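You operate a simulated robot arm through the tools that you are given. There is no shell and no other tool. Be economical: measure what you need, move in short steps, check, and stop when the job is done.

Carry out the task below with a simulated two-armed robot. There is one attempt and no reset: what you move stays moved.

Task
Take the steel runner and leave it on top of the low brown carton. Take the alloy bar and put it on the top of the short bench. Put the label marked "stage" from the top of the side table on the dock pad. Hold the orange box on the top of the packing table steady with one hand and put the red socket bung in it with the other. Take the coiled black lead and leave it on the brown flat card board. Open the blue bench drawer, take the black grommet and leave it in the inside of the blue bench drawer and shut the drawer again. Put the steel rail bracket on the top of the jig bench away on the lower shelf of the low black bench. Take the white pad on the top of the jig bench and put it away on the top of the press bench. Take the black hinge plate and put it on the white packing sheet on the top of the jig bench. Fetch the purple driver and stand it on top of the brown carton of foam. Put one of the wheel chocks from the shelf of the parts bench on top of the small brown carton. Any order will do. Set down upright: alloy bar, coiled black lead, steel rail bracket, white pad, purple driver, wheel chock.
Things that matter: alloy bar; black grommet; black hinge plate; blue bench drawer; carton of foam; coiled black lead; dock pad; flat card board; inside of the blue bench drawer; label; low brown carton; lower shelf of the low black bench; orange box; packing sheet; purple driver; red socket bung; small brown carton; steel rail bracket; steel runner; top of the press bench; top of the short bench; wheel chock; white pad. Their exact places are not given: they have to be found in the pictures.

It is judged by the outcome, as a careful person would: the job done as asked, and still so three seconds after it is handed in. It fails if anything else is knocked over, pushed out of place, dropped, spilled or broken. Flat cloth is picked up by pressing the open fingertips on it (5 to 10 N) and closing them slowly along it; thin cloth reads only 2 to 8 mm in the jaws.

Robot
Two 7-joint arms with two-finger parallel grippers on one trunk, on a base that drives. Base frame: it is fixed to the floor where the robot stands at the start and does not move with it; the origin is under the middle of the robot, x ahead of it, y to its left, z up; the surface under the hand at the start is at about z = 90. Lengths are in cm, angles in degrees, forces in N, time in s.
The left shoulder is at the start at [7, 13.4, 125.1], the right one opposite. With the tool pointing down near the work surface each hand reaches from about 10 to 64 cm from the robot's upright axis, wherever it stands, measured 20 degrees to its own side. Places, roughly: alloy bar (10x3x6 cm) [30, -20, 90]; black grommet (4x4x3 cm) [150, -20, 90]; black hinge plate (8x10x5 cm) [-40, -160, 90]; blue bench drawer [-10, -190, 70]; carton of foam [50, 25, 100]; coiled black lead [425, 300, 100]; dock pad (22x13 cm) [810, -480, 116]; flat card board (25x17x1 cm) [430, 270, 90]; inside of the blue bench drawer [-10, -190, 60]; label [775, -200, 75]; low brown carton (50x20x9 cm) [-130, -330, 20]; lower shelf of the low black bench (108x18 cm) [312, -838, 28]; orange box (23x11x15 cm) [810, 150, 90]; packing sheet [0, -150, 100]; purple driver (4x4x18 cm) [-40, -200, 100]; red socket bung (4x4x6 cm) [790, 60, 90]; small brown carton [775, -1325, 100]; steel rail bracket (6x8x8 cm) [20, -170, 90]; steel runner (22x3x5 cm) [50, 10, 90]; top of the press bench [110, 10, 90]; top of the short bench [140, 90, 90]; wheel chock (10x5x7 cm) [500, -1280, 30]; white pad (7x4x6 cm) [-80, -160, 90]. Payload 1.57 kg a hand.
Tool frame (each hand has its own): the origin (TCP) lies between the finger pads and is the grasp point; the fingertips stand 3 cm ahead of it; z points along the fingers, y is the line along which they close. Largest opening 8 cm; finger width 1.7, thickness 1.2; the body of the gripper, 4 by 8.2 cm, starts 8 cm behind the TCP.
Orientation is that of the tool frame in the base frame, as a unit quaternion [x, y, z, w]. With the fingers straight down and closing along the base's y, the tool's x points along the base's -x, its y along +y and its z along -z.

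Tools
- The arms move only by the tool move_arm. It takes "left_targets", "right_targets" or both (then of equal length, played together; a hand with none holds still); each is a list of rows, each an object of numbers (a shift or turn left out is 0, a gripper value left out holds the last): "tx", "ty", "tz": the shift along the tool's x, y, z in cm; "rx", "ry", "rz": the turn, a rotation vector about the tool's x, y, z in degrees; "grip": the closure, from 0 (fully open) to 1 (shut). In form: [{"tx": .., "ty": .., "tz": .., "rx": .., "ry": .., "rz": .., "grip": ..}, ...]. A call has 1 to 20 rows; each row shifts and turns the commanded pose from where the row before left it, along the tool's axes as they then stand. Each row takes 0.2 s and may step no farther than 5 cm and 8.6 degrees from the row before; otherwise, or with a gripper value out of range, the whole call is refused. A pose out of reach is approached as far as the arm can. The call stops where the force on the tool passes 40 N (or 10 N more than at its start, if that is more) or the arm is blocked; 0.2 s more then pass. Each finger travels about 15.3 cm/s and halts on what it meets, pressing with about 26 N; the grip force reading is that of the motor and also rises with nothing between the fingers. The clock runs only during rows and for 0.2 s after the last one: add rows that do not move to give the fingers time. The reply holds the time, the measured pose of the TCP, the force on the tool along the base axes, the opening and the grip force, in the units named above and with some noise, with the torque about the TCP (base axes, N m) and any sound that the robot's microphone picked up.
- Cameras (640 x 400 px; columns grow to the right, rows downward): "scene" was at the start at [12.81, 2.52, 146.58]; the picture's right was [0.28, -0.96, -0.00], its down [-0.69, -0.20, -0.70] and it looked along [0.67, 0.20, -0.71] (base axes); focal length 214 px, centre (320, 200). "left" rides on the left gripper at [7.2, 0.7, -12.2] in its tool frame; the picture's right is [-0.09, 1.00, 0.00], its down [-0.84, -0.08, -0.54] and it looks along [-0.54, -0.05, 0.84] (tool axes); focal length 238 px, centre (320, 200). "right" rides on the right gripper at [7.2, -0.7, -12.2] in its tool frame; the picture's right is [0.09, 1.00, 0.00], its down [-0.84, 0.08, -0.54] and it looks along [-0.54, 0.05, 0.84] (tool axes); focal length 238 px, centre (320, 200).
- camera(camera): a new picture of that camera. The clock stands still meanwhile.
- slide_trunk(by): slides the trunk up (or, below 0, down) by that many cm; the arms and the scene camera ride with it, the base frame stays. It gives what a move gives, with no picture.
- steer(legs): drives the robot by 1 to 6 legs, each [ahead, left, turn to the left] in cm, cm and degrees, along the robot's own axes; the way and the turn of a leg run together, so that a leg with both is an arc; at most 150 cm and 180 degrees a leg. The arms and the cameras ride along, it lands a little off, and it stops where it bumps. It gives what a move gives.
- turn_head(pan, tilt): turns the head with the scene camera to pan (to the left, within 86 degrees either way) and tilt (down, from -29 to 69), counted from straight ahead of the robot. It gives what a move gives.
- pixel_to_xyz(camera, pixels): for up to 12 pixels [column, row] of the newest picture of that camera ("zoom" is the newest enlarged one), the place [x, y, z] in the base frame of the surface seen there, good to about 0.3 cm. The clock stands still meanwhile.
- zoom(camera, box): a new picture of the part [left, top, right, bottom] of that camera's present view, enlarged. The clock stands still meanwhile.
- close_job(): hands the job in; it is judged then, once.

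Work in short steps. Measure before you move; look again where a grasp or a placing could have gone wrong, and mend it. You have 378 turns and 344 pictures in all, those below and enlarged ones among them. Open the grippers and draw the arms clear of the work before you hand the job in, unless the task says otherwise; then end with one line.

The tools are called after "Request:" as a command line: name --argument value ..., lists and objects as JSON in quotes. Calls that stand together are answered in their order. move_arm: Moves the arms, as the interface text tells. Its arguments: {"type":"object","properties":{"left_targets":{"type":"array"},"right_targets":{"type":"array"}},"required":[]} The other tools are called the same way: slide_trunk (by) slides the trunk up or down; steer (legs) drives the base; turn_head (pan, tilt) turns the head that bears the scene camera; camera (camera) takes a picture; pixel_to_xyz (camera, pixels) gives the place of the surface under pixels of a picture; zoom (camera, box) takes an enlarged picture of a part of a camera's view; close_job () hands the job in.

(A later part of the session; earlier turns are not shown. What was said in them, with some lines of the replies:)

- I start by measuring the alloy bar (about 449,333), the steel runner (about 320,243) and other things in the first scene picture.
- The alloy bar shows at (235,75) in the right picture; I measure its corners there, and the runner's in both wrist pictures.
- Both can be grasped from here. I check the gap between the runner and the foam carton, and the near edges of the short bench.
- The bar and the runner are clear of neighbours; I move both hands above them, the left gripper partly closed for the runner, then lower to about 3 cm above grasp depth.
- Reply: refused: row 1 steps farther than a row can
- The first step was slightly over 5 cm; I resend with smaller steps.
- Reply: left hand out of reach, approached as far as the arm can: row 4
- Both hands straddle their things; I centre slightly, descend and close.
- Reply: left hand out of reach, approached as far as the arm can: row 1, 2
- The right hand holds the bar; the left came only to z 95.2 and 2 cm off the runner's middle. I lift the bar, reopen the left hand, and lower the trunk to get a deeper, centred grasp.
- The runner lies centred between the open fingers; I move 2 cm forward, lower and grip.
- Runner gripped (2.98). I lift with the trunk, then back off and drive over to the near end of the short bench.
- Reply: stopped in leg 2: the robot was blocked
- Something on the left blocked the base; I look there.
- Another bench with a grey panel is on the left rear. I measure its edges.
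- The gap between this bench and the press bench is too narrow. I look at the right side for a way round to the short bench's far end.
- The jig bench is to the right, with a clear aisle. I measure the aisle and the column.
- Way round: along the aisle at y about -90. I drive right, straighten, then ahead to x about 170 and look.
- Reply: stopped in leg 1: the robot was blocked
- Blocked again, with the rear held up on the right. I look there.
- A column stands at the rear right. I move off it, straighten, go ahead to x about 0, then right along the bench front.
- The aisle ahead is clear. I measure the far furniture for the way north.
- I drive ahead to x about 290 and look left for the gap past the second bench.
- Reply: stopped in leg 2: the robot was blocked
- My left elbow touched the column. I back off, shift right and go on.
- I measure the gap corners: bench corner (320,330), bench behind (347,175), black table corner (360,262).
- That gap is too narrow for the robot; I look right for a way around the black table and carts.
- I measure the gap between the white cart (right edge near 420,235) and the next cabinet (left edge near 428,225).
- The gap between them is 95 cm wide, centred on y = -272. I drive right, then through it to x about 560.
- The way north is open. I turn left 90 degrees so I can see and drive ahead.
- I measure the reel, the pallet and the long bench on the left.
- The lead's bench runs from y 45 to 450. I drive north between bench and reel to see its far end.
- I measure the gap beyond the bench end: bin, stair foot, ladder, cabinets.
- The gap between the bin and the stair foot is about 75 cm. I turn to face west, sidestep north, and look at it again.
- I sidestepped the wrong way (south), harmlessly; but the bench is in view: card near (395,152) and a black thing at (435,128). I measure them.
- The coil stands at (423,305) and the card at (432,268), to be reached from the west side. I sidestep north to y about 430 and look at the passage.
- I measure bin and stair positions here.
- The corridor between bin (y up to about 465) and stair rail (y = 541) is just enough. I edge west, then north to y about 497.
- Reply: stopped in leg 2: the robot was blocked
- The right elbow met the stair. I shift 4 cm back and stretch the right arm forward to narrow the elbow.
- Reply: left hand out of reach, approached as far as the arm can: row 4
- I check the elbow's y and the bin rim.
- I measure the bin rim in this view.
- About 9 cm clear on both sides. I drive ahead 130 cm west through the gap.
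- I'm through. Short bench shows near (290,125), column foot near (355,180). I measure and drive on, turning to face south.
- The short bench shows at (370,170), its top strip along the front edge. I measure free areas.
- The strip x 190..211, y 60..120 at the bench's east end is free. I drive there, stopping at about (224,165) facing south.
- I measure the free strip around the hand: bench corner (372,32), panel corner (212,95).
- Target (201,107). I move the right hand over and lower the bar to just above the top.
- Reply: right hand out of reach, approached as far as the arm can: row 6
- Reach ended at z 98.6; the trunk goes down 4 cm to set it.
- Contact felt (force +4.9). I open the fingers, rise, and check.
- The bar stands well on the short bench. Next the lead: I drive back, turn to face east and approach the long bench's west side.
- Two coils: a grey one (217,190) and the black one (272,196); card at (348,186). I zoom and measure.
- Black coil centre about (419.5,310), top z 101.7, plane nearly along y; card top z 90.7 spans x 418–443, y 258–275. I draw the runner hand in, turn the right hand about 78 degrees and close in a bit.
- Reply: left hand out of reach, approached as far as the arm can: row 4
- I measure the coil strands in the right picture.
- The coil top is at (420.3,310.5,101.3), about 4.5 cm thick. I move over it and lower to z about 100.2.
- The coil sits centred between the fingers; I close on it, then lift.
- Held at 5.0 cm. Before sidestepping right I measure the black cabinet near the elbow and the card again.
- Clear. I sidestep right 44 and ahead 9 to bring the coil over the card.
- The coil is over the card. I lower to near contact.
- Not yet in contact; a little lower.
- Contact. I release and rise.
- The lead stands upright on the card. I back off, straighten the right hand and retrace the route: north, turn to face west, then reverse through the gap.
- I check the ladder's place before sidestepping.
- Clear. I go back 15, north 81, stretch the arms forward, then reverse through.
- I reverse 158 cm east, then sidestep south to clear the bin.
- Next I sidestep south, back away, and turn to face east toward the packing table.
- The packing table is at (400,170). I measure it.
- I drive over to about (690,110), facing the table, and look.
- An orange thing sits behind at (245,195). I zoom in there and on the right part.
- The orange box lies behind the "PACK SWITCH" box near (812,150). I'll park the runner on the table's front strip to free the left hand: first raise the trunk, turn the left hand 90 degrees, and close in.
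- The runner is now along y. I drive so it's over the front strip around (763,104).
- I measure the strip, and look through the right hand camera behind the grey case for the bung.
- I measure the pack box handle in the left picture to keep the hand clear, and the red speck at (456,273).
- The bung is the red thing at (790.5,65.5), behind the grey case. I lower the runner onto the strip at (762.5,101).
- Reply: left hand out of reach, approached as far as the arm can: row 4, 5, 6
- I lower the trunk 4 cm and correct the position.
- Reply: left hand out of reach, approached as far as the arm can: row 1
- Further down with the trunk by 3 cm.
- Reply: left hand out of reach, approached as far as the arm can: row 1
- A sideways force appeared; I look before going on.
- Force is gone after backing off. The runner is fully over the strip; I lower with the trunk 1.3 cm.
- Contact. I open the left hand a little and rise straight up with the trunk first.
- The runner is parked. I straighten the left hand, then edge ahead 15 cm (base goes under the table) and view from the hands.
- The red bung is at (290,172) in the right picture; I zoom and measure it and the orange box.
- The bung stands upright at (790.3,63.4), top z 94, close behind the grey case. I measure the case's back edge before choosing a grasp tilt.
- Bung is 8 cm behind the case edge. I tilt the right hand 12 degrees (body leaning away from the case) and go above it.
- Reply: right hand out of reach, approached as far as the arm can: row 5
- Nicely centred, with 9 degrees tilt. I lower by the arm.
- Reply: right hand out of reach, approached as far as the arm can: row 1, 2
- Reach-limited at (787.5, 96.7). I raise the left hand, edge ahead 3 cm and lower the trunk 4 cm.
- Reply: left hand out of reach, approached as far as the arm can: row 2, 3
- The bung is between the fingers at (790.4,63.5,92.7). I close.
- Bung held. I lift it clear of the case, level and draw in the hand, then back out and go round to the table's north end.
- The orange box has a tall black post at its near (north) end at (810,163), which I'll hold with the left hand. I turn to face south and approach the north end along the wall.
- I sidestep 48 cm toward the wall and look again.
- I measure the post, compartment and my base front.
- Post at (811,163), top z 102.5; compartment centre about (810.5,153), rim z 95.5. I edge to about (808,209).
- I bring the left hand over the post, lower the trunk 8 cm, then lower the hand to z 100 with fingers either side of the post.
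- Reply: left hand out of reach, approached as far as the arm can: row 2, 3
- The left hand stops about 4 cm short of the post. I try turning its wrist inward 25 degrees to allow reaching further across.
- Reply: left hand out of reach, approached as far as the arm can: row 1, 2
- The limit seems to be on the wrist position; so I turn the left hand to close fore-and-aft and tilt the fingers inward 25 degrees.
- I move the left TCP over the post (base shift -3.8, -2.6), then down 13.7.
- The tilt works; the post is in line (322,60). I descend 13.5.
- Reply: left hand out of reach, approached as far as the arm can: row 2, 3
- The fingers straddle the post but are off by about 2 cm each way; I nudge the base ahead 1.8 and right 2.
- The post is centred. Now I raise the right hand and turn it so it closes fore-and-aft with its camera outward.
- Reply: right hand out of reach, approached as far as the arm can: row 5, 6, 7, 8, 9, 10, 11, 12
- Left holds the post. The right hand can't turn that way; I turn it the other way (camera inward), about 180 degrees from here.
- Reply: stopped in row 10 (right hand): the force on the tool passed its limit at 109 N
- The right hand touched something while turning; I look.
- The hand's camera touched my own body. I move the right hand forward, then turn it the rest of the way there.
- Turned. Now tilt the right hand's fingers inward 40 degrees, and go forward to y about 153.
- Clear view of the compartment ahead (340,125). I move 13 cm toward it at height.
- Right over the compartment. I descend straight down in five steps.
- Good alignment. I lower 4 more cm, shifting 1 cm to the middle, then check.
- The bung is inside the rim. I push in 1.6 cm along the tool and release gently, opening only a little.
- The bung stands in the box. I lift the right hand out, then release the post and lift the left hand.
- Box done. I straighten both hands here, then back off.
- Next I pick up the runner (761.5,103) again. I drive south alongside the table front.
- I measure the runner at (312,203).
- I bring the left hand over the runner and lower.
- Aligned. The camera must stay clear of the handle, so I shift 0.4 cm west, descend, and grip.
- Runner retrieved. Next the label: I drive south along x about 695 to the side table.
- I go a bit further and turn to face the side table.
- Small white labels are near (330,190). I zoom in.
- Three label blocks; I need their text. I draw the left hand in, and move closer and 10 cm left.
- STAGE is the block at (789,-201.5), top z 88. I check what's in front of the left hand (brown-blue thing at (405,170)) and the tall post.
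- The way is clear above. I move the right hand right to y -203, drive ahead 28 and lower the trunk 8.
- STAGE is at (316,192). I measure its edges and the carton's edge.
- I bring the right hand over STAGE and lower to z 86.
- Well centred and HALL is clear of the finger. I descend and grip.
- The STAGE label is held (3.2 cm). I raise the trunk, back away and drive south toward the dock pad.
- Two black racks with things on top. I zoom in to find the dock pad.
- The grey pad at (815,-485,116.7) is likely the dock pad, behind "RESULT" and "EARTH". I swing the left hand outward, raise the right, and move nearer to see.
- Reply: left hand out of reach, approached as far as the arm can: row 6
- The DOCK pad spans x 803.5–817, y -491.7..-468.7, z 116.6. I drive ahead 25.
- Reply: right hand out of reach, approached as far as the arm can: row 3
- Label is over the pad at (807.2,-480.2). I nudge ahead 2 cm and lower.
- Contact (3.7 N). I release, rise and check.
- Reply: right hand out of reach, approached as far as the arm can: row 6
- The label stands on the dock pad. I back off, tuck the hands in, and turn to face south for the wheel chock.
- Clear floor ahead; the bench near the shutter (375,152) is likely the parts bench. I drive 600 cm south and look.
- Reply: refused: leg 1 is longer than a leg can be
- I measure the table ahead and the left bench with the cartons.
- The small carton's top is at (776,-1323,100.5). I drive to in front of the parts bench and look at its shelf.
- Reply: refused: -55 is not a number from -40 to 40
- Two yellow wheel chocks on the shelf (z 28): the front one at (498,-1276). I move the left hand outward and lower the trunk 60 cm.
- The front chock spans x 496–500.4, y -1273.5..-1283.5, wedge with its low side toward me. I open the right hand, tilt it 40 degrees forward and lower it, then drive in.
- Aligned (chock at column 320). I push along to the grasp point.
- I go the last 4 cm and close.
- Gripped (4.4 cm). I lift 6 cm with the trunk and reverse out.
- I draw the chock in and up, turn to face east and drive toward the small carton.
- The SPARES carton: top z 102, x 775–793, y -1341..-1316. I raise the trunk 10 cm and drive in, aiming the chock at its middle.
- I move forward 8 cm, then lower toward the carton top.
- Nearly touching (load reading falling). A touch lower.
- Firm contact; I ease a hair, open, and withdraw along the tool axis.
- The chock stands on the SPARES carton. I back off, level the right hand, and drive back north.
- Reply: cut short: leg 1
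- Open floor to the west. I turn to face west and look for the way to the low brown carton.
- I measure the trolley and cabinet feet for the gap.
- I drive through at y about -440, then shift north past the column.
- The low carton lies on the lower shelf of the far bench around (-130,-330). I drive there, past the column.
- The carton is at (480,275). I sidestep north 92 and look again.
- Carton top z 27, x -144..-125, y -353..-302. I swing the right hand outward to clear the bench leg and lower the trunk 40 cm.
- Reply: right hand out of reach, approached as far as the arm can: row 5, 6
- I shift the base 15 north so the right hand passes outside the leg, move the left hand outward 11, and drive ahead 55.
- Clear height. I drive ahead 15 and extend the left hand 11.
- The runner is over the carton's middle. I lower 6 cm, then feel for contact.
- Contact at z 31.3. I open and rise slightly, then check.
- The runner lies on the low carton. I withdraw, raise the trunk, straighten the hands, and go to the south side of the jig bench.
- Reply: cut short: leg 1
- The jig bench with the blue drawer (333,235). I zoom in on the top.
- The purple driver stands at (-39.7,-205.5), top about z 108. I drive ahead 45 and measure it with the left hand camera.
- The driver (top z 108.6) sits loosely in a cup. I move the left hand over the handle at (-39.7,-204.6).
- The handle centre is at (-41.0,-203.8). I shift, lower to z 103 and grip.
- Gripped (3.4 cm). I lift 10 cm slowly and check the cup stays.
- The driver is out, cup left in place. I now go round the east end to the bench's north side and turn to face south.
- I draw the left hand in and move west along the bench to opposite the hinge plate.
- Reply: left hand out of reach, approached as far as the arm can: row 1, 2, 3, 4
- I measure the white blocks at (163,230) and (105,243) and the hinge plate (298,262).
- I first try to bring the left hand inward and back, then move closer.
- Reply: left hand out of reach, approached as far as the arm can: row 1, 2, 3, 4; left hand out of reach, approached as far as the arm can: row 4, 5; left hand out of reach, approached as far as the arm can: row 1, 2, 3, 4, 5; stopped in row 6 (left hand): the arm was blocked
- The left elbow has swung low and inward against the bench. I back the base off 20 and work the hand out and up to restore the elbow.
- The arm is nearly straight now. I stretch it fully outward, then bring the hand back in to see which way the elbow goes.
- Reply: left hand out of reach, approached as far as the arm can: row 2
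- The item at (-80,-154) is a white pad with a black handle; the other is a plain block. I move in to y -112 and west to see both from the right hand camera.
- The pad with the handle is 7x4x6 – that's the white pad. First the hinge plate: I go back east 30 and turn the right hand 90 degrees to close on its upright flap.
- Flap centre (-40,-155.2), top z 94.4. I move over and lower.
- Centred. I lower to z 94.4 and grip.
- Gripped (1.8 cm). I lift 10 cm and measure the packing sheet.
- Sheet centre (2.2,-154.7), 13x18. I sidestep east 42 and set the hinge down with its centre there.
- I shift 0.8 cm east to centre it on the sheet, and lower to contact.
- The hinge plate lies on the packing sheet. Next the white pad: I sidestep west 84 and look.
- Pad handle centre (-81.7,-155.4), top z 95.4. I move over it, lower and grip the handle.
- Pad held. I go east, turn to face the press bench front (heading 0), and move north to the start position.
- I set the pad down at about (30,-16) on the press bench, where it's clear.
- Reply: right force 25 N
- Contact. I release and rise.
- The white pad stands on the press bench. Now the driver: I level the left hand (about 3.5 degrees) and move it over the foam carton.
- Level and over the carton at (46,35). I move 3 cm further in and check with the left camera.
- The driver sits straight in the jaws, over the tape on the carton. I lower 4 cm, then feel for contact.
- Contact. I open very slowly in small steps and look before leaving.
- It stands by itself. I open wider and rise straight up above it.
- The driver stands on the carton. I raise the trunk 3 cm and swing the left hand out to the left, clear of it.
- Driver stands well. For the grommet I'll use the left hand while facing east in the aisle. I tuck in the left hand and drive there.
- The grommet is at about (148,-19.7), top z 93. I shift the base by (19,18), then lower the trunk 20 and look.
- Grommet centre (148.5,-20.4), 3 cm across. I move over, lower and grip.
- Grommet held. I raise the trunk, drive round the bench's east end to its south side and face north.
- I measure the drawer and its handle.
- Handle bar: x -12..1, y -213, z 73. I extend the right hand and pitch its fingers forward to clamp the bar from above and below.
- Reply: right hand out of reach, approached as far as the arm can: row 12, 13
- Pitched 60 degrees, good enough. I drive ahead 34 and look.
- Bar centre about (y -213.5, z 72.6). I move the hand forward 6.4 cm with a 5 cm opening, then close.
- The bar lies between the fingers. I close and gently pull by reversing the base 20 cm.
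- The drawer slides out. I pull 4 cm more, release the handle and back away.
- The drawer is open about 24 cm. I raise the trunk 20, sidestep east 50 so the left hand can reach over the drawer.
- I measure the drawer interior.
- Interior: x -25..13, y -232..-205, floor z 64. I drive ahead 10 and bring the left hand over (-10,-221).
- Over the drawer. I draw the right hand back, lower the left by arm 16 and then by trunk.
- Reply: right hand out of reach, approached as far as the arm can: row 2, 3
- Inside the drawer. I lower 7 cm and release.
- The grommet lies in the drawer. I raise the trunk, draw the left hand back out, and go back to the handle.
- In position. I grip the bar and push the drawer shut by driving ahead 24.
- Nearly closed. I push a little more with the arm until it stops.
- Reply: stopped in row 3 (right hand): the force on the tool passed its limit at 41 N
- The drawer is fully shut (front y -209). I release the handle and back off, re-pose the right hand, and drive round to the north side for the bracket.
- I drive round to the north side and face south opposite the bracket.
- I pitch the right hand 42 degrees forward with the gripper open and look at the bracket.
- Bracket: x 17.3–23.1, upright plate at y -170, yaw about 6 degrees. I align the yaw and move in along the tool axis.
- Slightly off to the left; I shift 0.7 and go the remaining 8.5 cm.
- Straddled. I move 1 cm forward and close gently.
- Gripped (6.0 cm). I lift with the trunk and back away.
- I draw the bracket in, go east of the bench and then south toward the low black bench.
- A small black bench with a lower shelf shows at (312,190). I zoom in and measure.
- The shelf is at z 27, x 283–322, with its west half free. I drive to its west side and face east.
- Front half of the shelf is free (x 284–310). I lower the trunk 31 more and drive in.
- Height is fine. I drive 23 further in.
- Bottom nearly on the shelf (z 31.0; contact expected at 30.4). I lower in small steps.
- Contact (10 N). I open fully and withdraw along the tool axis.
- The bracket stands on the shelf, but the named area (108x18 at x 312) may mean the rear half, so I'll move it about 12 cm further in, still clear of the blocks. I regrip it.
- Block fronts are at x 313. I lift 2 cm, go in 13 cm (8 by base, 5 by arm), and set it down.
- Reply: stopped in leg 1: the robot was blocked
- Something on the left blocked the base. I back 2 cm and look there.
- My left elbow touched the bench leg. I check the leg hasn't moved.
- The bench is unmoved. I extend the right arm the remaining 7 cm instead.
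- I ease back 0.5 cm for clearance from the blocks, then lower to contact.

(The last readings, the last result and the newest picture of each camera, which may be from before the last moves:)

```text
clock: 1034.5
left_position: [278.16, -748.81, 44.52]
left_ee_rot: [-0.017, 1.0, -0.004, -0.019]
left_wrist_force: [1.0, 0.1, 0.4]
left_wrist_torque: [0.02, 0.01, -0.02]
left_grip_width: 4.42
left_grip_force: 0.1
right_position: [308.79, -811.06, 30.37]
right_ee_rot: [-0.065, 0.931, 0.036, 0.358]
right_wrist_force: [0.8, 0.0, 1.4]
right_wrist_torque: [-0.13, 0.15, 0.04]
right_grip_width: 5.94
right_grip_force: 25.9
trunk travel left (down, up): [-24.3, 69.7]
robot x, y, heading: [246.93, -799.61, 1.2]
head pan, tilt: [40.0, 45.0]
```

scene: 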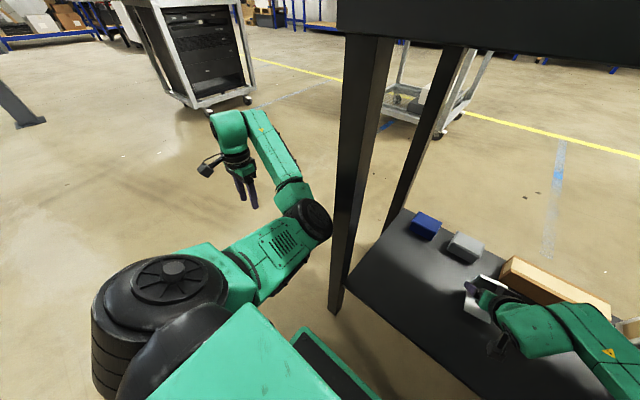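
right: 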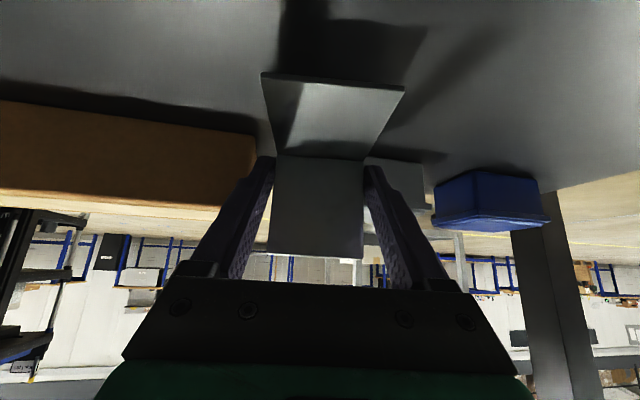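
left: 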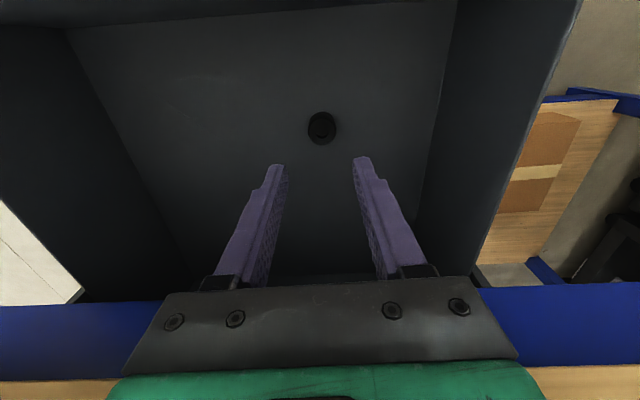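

Touching. I open and withdraw along the tool axis.

Request:
move_arm --right_targets '[{"grip": 0.2}, {"grip": 0.12}, {"grip": 0.06}, {}, {"tz": -2}, {"tz": -3}, {"tz": -4}, {"tz": -4}]'

Request:
camera --camera "right"

Request:
turn_head --pan 0 --tilt 30

Request:
zoom --camera "scene" --box '[180, 200, 480, 390]'

```text
clock: 1036.3
left_position: [278.03, -748.75, 44.52]
left_ee_rot: [-0.018, 1.0, -0.005, -0.018]
left_wrist_force: [0.0, 0.3, -0.2]
left_wrist_torque: [0.02, -0.01, 0.0]
left_grip_width: 4.39
left_grip_force: 0.0
right_position: [300.09, -812.51, 39.79]
right_ee_rot: [-0.065, 0.931, 0.037, 0.358]
right_wrist_force: [-0.3, 0.1, -0.1]
right_wrist_torque: [0.03, 0.01, 0.0]
right_grip_width: 7.53
right_grip_force: 0.0
trunk travel left (down, up): [-24.3, 69.7]
robot x, y, heading: [246.89, -800.35, 1.2]
head pan, tilt: [40.0, 45.0]
```

```text
99 pictures are left
```

right: 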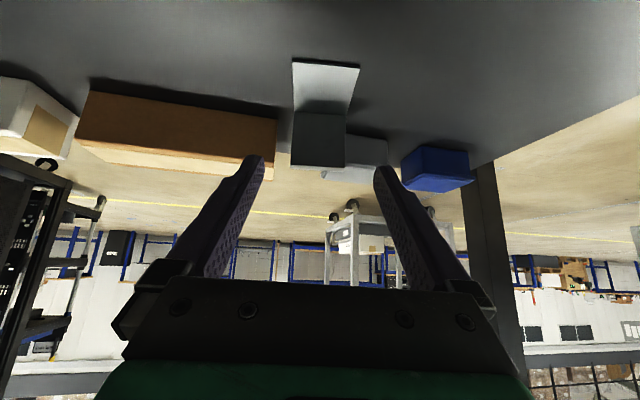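

```text
clock: 1037.4
left_position: [278.05, -748.74, 44.46]
left_ee_rot: [-0.018, 1.0, -0.005, -0.02]
left_wrist_force: [0.1, 0.3, 1.2]
left_wrist_torque: [0.01, 0.0, -0.02]
left_grip_width: 4.39
left_grip_force: 0.1
right_position: [300.07, -812.6, 39.86]
right_ee_rot: [-0.064, 0.931, 0.036, 0.358]
right_wrist_force: [-0.1, -0.1, 0.1]
right_wrist_torque: [-0.01, 0.01, 0.0]
right_grip_width: 7.52
right_grip_force: 0.0
trunk travel left (down, up): [-24.3, 69.7]
robot x, y, heading: [247.0, -799.73, 1.5]
head pan, tilt: [0.0, 30.0]
```

```text
2.11 times, centred on (330, 295) of scene
```

zoom: 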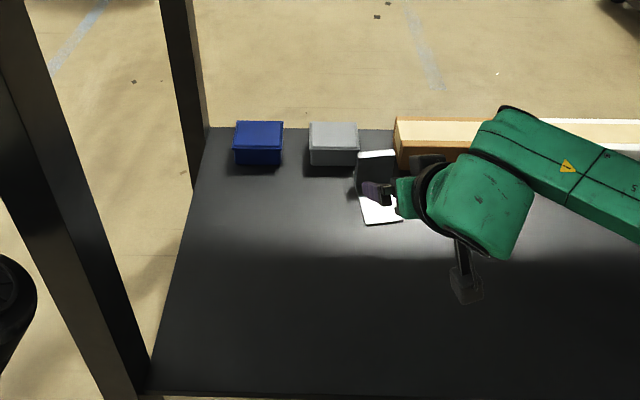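

The bracket stands clear of the blocks on the shelf. I back out, raise the trunk, and drive north a bit to check the driver on the foam carton from afar.

Request:
steer --legs '[[-55, 0, 0]]'

Request:
slide_trunk --by 40

Request:
slide_trunk --by 28

Request:
steer --legs '[[-55, 0, 90], [145, 0, 0], [145, 0, 0], [100, 0, 0]]'

Request:
turn_head --pan 10 --tilt 8

Request:
zoom --camera "scene" --box '[200, 80, 440, 230]'

```text
clock: 1040.5
left_position: [223.16, -749.95, 44.61]
left_ee_rot: [-0.019, 1.0, -0.005, -0.019]
left_wrist_force: [-1.0, 0.5, -0.2]
left_wrist_torque: [0.03, 0.01, 0.0]
left_grip_width: 4.41
left_grip_force: 0.1
right_position: [245.28, -813.67, 39.84]
right_ee_rot: [-0.066, 0.931, 0.037, 0.358]
right_wrist_force: [-0.5, 0.3, 0.1]
right_wrist_torque: [0.01, -0.01, -0.03]
right_grip_width: 7.54
right_grip_force: 0.1
trunk travel left (down, up): [-24.3, 69.7]
robot x, y, heading: [192.05, -800.94, 1.3]
head pan, tilt: [0.0, 30.0]
```

```text
clock: 1044.3
left_position: [223.18, -750.01, 84.55]
left_ee_rot: [-0.019, 1.0, -0.005, -0.02]
left_wrist_force: [-0.5, -0.3, -0.6]
left_wrist_torque: [0.01, 0.04, 0.01]
left_grip_width: 4.41
left_grip_force: 0.1
right_position: [245.34, -813.58, 79.78]
right_ee_rot: [-0.066, 0.931, 0.037, 0.358]
right_wrist_force: [-0.7, 0.1, 0.1]
right_wrist_torque: [-0.01, -0.02, -0.03]
right_grip_width: 7.51
right_grip_force: 0.1
trunk travel left (down, up): [-64.3, 29.7]
robot x, y, heading: [191.92, -801.37, 1.4]
head pan, tilt: [0.0, 30.0]
```

```text
clock: 1047.2
left_position: [223.14, -750.01, 112.59]
left_ee_rot: [-0.018, 1.0, -0.005, -0.019]
left_wrist_force: [0.2, -0.6, 0.0]
left_wrist_torque: [0.01, -0.02, 0.02]
left_grip_width: 4.39
left_grip_force: 0.0
right_position: [245.41, -813.71, 107.71]
right_ee_rot: [-0.065, 0.931, 0.035, 0.358]
right_wrist_force: [-0.2, -0.4, 0.4]
right_wrist_torque: [0.03, -0.02, 0.02]
right_grip_width: 7.5
right_grip_force: 0.2
trunk travel left (down, up): [-92.3, 1.7]
robot x, y, heading: [192.23, -801.08, 1.2]
head pan, tilt: [0.0, 30.0]
```

```text
clock: 1051.5
left_position: [105.36, -807.8, 113.69]
left_ee_rot: [0.71, -0.703, -0.02, 0.012]
left_wrist_force: [0.2, 1.5, 0.6]
left_wrist_torque: [-0.07, -0.04, 0.01]
left_grip_width: 4.42
left_grip_force: 0.0
right_position: [170.72, -786.95, 109.95]
right_ee_rot: [0.688, -0.615, -0.291, -0.25]
right_wrist_force: [-0.1, 0.0, 0.3]
right_wrist_torque: [-0.05, -0.06, 0.0]
right_grip_width: 7.52
right_grip_force: 0.0
trunk travel left (down, up): [-92.3, 1.7]
robot x, y, heading: [156.62, -835.43, 89.9]
head pan, tilt: [0.0, 30.0]
stopped in leg 1: the robot was blocked; the commanded pose is now the measured one
```

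```text
clock: 1052.3
left_position: [105.54, -807.65, 113.71]
left_ee_rot: [0.71, -0.704, -0.019, 0.01]
left_wrist_force: [0.5, -0.5, -0.4]
left_wrist_torque: [-0.03, 0.02, 0.0]
left_grip_width: 4.4
left_grip_force: 0.1
right_position: [170.87, -787.09, 109.98]
right_ee_rot: [0.688, -0.616, -0.291, -0.249]
right_wrist_force: [-0.6, -0.3, 0.2]
right_wrist_torque: [0.03, 0.01, -0.02]
right_grip_width: 7.54
right_grip_force: 0.0
trunk travel left (down, up): [-92.3, 1.7]
robot x, y, heading: [156.71, -835.33, 89.7]
head pan, tilt: [10.0, 8.0]
```

```text
2.67 times, centred on (320, 155) of scene
```

zoom: 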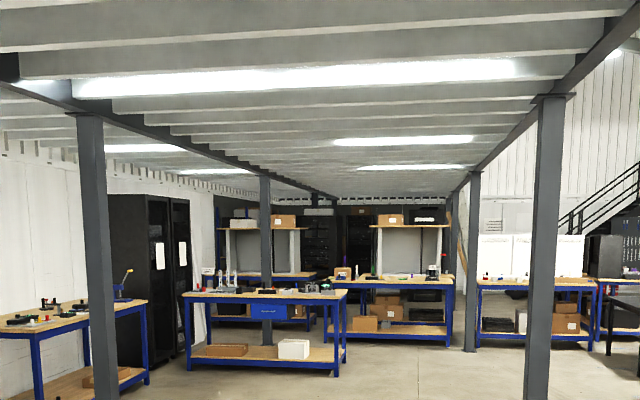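

The reversing arc bumped the small blue-legged table behind me. I move off and turn round to check it.

Request:
steer --legs '[[70, 0, 0], [0, 0, 180]]'

Request:
turn_head --pan 0 --tilt 35

Request:
camera --camera "scene"

```text
clock: 1063.5
left_position: [207.18, -794.27, 113.48]
left_ee_rot: [0.714, 0.701, 0.003, 0.012]
left_wrist_force: [1.5, -0.1, -0.4]
left_wrist_torque: [-0.04, -0.01, -0.01]
left_grip_width: 4.4
left_grip_force: 0.1
right_position: [141.82, -813.16, 109.81]
right_ee_rot: [0.626, 0.68, -0.253, 0.287]
right_wrist_force: [0.1, 0.5, -0.8]
right_wrist_torque: [0.02, 0.04, 0.0]
right_grip_width: 7.51
right_grip_force: 0.2
trunk travel left (down, up): [-92.3, 1.7]
robot x, y, heading: [157.62, -765.58, -91.9]
head pan, tilt: [10.0, 8.0]
```

```text
clock: 1064.4
left_position: [207.31, -794.37, 113.56]
left_ee_rot: [0.714, 0.701, 0.003, 0.011]
left_wrist_force: [-0.2, 0.0, 0.6]
left_wrist_torque: [0.02, 0.04, 0.01]
left_grip_width: 4.39
left_grip_force: 0.1
right_position: [141.71, -813.2, 109.79]
right_ee_rot: [0.625, 0.68, -0.253, 0.287]
right_wrist_force: [-0.3, -0.1, -0.9]
right_wrist_torque: [0.04, -0.01, 0.01]
right_grip_width: 7.49
right_grip_force: 0.0
trunk travel left (down, up): [-92.3, 1.7]
robot x, y, heading: [157.12, -765.47, -91.8]
head pan, tilt: [0.0, 35.0]
```

```text
96 pictures are left
```

scene: 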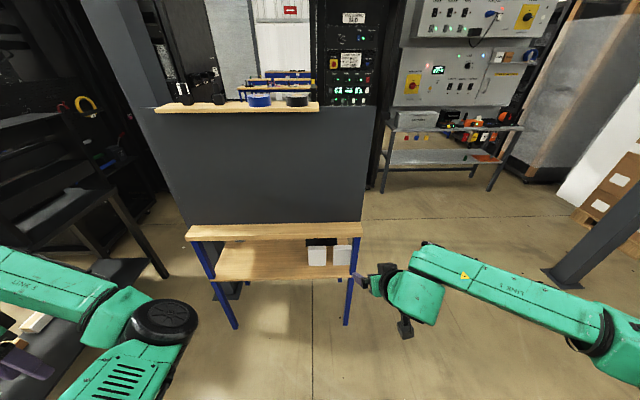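

Request:
zoom --camera "scene" --box '[170, 200, 390, 340]'

Request:
pixel_to_xyz --camera "scene" --pixels '[[235, 325], [347, 322], [232, 300], [348, 300], [195, 235], [355, 230], [317, 255], [342, 255], [250, 265], [320, 242]]'

```text
2.86 times, centred on (280, 270) of scene
```

zoom: 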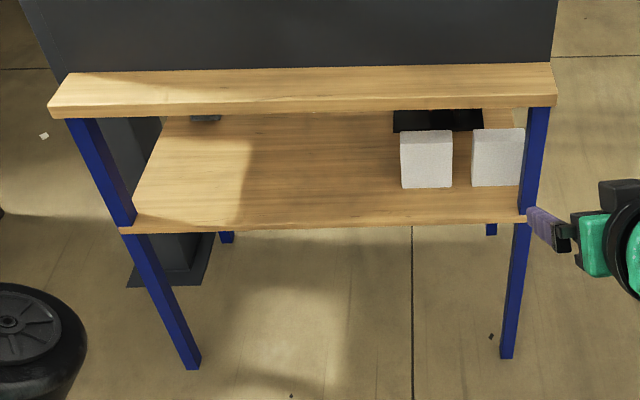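

```text
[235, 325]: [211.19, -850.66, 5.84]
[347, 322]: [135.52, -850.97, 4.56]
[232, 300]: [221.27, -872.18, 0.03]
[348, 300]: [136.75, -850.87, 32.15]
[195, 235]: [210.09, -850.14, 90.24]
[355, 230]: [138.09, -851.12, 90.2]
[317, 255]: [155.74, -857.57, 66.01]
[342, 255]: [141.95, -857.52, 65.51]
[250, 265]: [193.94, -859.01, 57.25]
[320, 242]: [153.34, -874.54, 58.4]
```

The table hasn't moved (legs at the same places). I lower the view to check the small things at the back of its shelf.

Request:
slide_trunk --by -36

Request:
turn_head --pan 0 --tilt 20

Request:
zoom --camera "scene" --box '[170, 150, 390, 290]'

```text
clock: 1067.9
left_position: [207.24, -794.23, 77.47]
left_ee_rot: [0.714, 0.701, 0.003, 0.012]
left_wrist_force: [0.6, 0.4, 0.2]
left_wrist_torque: [-0.05, 0.01, -0.01]
left_grip_width: 4.41
left_grip_force: 0.2
right_position: [141.78, -813.11, 73.76]
right_ee_rot: [0.626, 0.68, -0.253, 0.287]
right_wrist_force: [0.8, 0.1, 1.0]
right_wrist_torque: [0.01, 0.02, -0.01]
right_grip_width: 7.53
right_grip_force: 0.1
trunk travel left (down, up): [-56.3, 37.7]
robot x, y, heading: [157.42, -765.21, -91.9]
head pan, tilt: [0.0, 35.0]
```

```text
clock: 1068.7
left_position: [207.23, -794.21, 77.49]
left_ee_rot: [0.714, 0.7, 0.003, 0.011]
left_wrist_force: [-0.6, -0.4, -1.0]
left_wrist_torque: [0.01, 0.0, -0.01]
left_grip_width: 4.4
left_grip_force: 0.1
right_position: [141.81, -813.12, 73.87]
right_ee_rot: [0.626, 0.68, -0.253, 0.287]
right_wrist_force: [-0.3, 0.1, 0.3]
right_wrist_torque: [-0.03, 0.01, 0.01]
right_grip_width: 7.52
right_grip_force: 0.0
trunk travel left (down, up): [-56.3, 37.7]
robot x, y, heading: [157.39, -765.18, -91.8]
head pan, tilt: [0.0, 20.0]
```

```text
2.86 times, centred on (280, 220) of scene
```

zoom: 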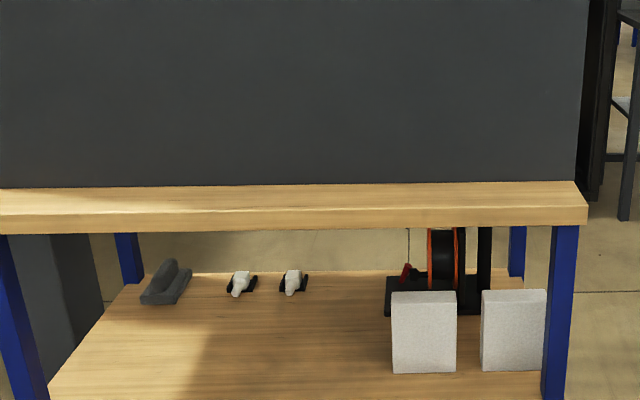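

All intact. Now I turn, drive north and check the driver.

Request:
slide_trunk --by 34

Request:
steer --legs '[[0, 0, -178], [145, 0, 0], [145, 0, 0], [80, 0, 0]]'

Request:
turn_head --pan 13 --tilt 12

Request:
zoom --camera "scene" --box '[260, 150, 380, 225]'

```text
clock: 1072.0
left_position: [207.31, -794.42, 111.5]
left_ee_rot: [0.714, 0.7, 0.002, 0.011]
left_wrist_force: [0.4, 0.2, 0.4]
left_wrist_torque: [0.0, -0.01, 0.0]
left_grip_width: 4.42
left_grip_force: 0.0
right_position: [141.83, -813.08, 107.73]
right_ee_rot: [0.626, 0.679, -0.253, 0.287]
right_wrist_force: [1.0, 0.1, 1.0]
right_wrist_torque: [-0.02, -0.01, -0.01]
right_grip_width: 7.51
right_grip_force: 0.1
trunk travel left (down, up): [-90.3, 3.7]
robot x, y, heading: [157.28, -765.37, -91.7]
head pan, tilt: [0.0, 20.0]
```

```text
clock: 1097.0
left_position: [84.45, -371.9, 111.49]
left_ee_rot: [0.733, -0.68, -0.012, 0.003]
left_wrist_force: [-0.2, 0.8, -0.4]
left_wrist_torque: [-0.01, -0.01, 0.02]
left_grip_width: 4.39
left_grip_force: 0.1
right_position: [147.99, -347.01, 107.71]
right_ee_rot: [0.709, -0.592, -0.3, -0.24]
right_wrist_force: [-0.3, -0.7, -0.3]
right_wrist_torque: [0.0, 0.03, -0.04]
right_grip_width: 7.53
right_grip_force: 0.0
trunk travel left (down, up): [-90.3, 3.7]
robot x, y, heading: [136.72, -396.08, 93.5]
head pan, tilt: [0.0, 20.0]
```

```text
clock: 1097.8
left_position: [84.62, -371.82, 111.56]
left_ee_rot: [0.732, -0.681, -0.012, 0.004]
left_wrist_force: [-0.6, 0.4, -0.3]
left_wrist_torque: [-0.01, 0.04, 0.02]
left_grip_width: 4.43
left_grip_force: 0.1
right_position: [147.91, -346.89, 107.63]
right_ee_rot: [0.708, -0.593, -0.299, -0.24]
right_wrist_force: [0.1, -0.3, -0.6]
right_wrist_torque: [0.0, 0.02, -0.01]
right_grip_width: 7.52
right_grip_force: 0.1
trunk travel left (down, up): [-90.3, 3.7]
robot x, y, heading: [137.32, -395.78, 93.6]
head pan, tilt: [13.0, 12.0]
```

```text
5.33 times, centred on (320, 188) of scene
```

zoom: 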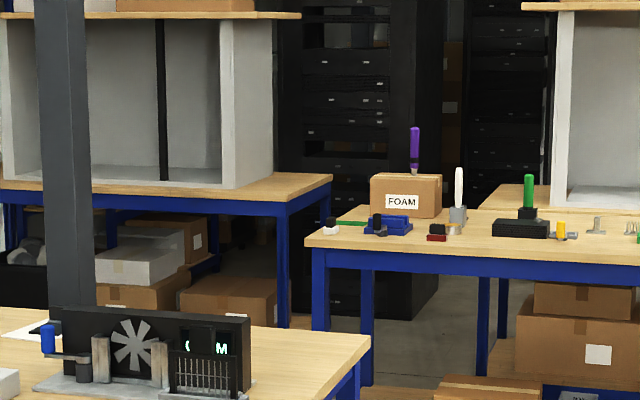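

The driver still stands on the FOAM carton and the white pad is on the press bench. I open both grippers fully, then hand the job in.

Request:
move_arm --left_targets '[{"grip": 0}, {"grip": 0}]' --right_targets '[{"grip": 0}, {"grip": 0}]'

Request:
close_job

```text
clock: 1098.4
left_position: [84.48, -371.82, 111.48]
left_ee_rot: [0.733, -0.68, -0.012, 0.004]
left_wrist_force: [-0.4, 0.3, 0.2]
left_wrist_torque: [-0.01, -0.02, -0.01]
left_grip_width: 8.0
left_grip_force: 0.1
right_position: [147.94, -346.95, 107.74]
right_ee_rot: [0.709, -0.593, -0.299, -0.239]
right_wrist_force: [-0.1, 0.6, -0.2]
right_wrist_torque: [0.0, -0.02, 0.0]
right_grip_width: 8.0
right_grip_force: 0.0
trunk travel left (down, up): [-90.3, 3.7]
robot x, y, heading: [136.66, -395.71, 93.4]
head pan, tilt: [13.0, 12.0]
```

```text
The job is handed in.
```

All eleven tasks were carried out and the job is handed in; the robot bumped furniture several times on the way, and the pieces I checked afterwards had not moved.
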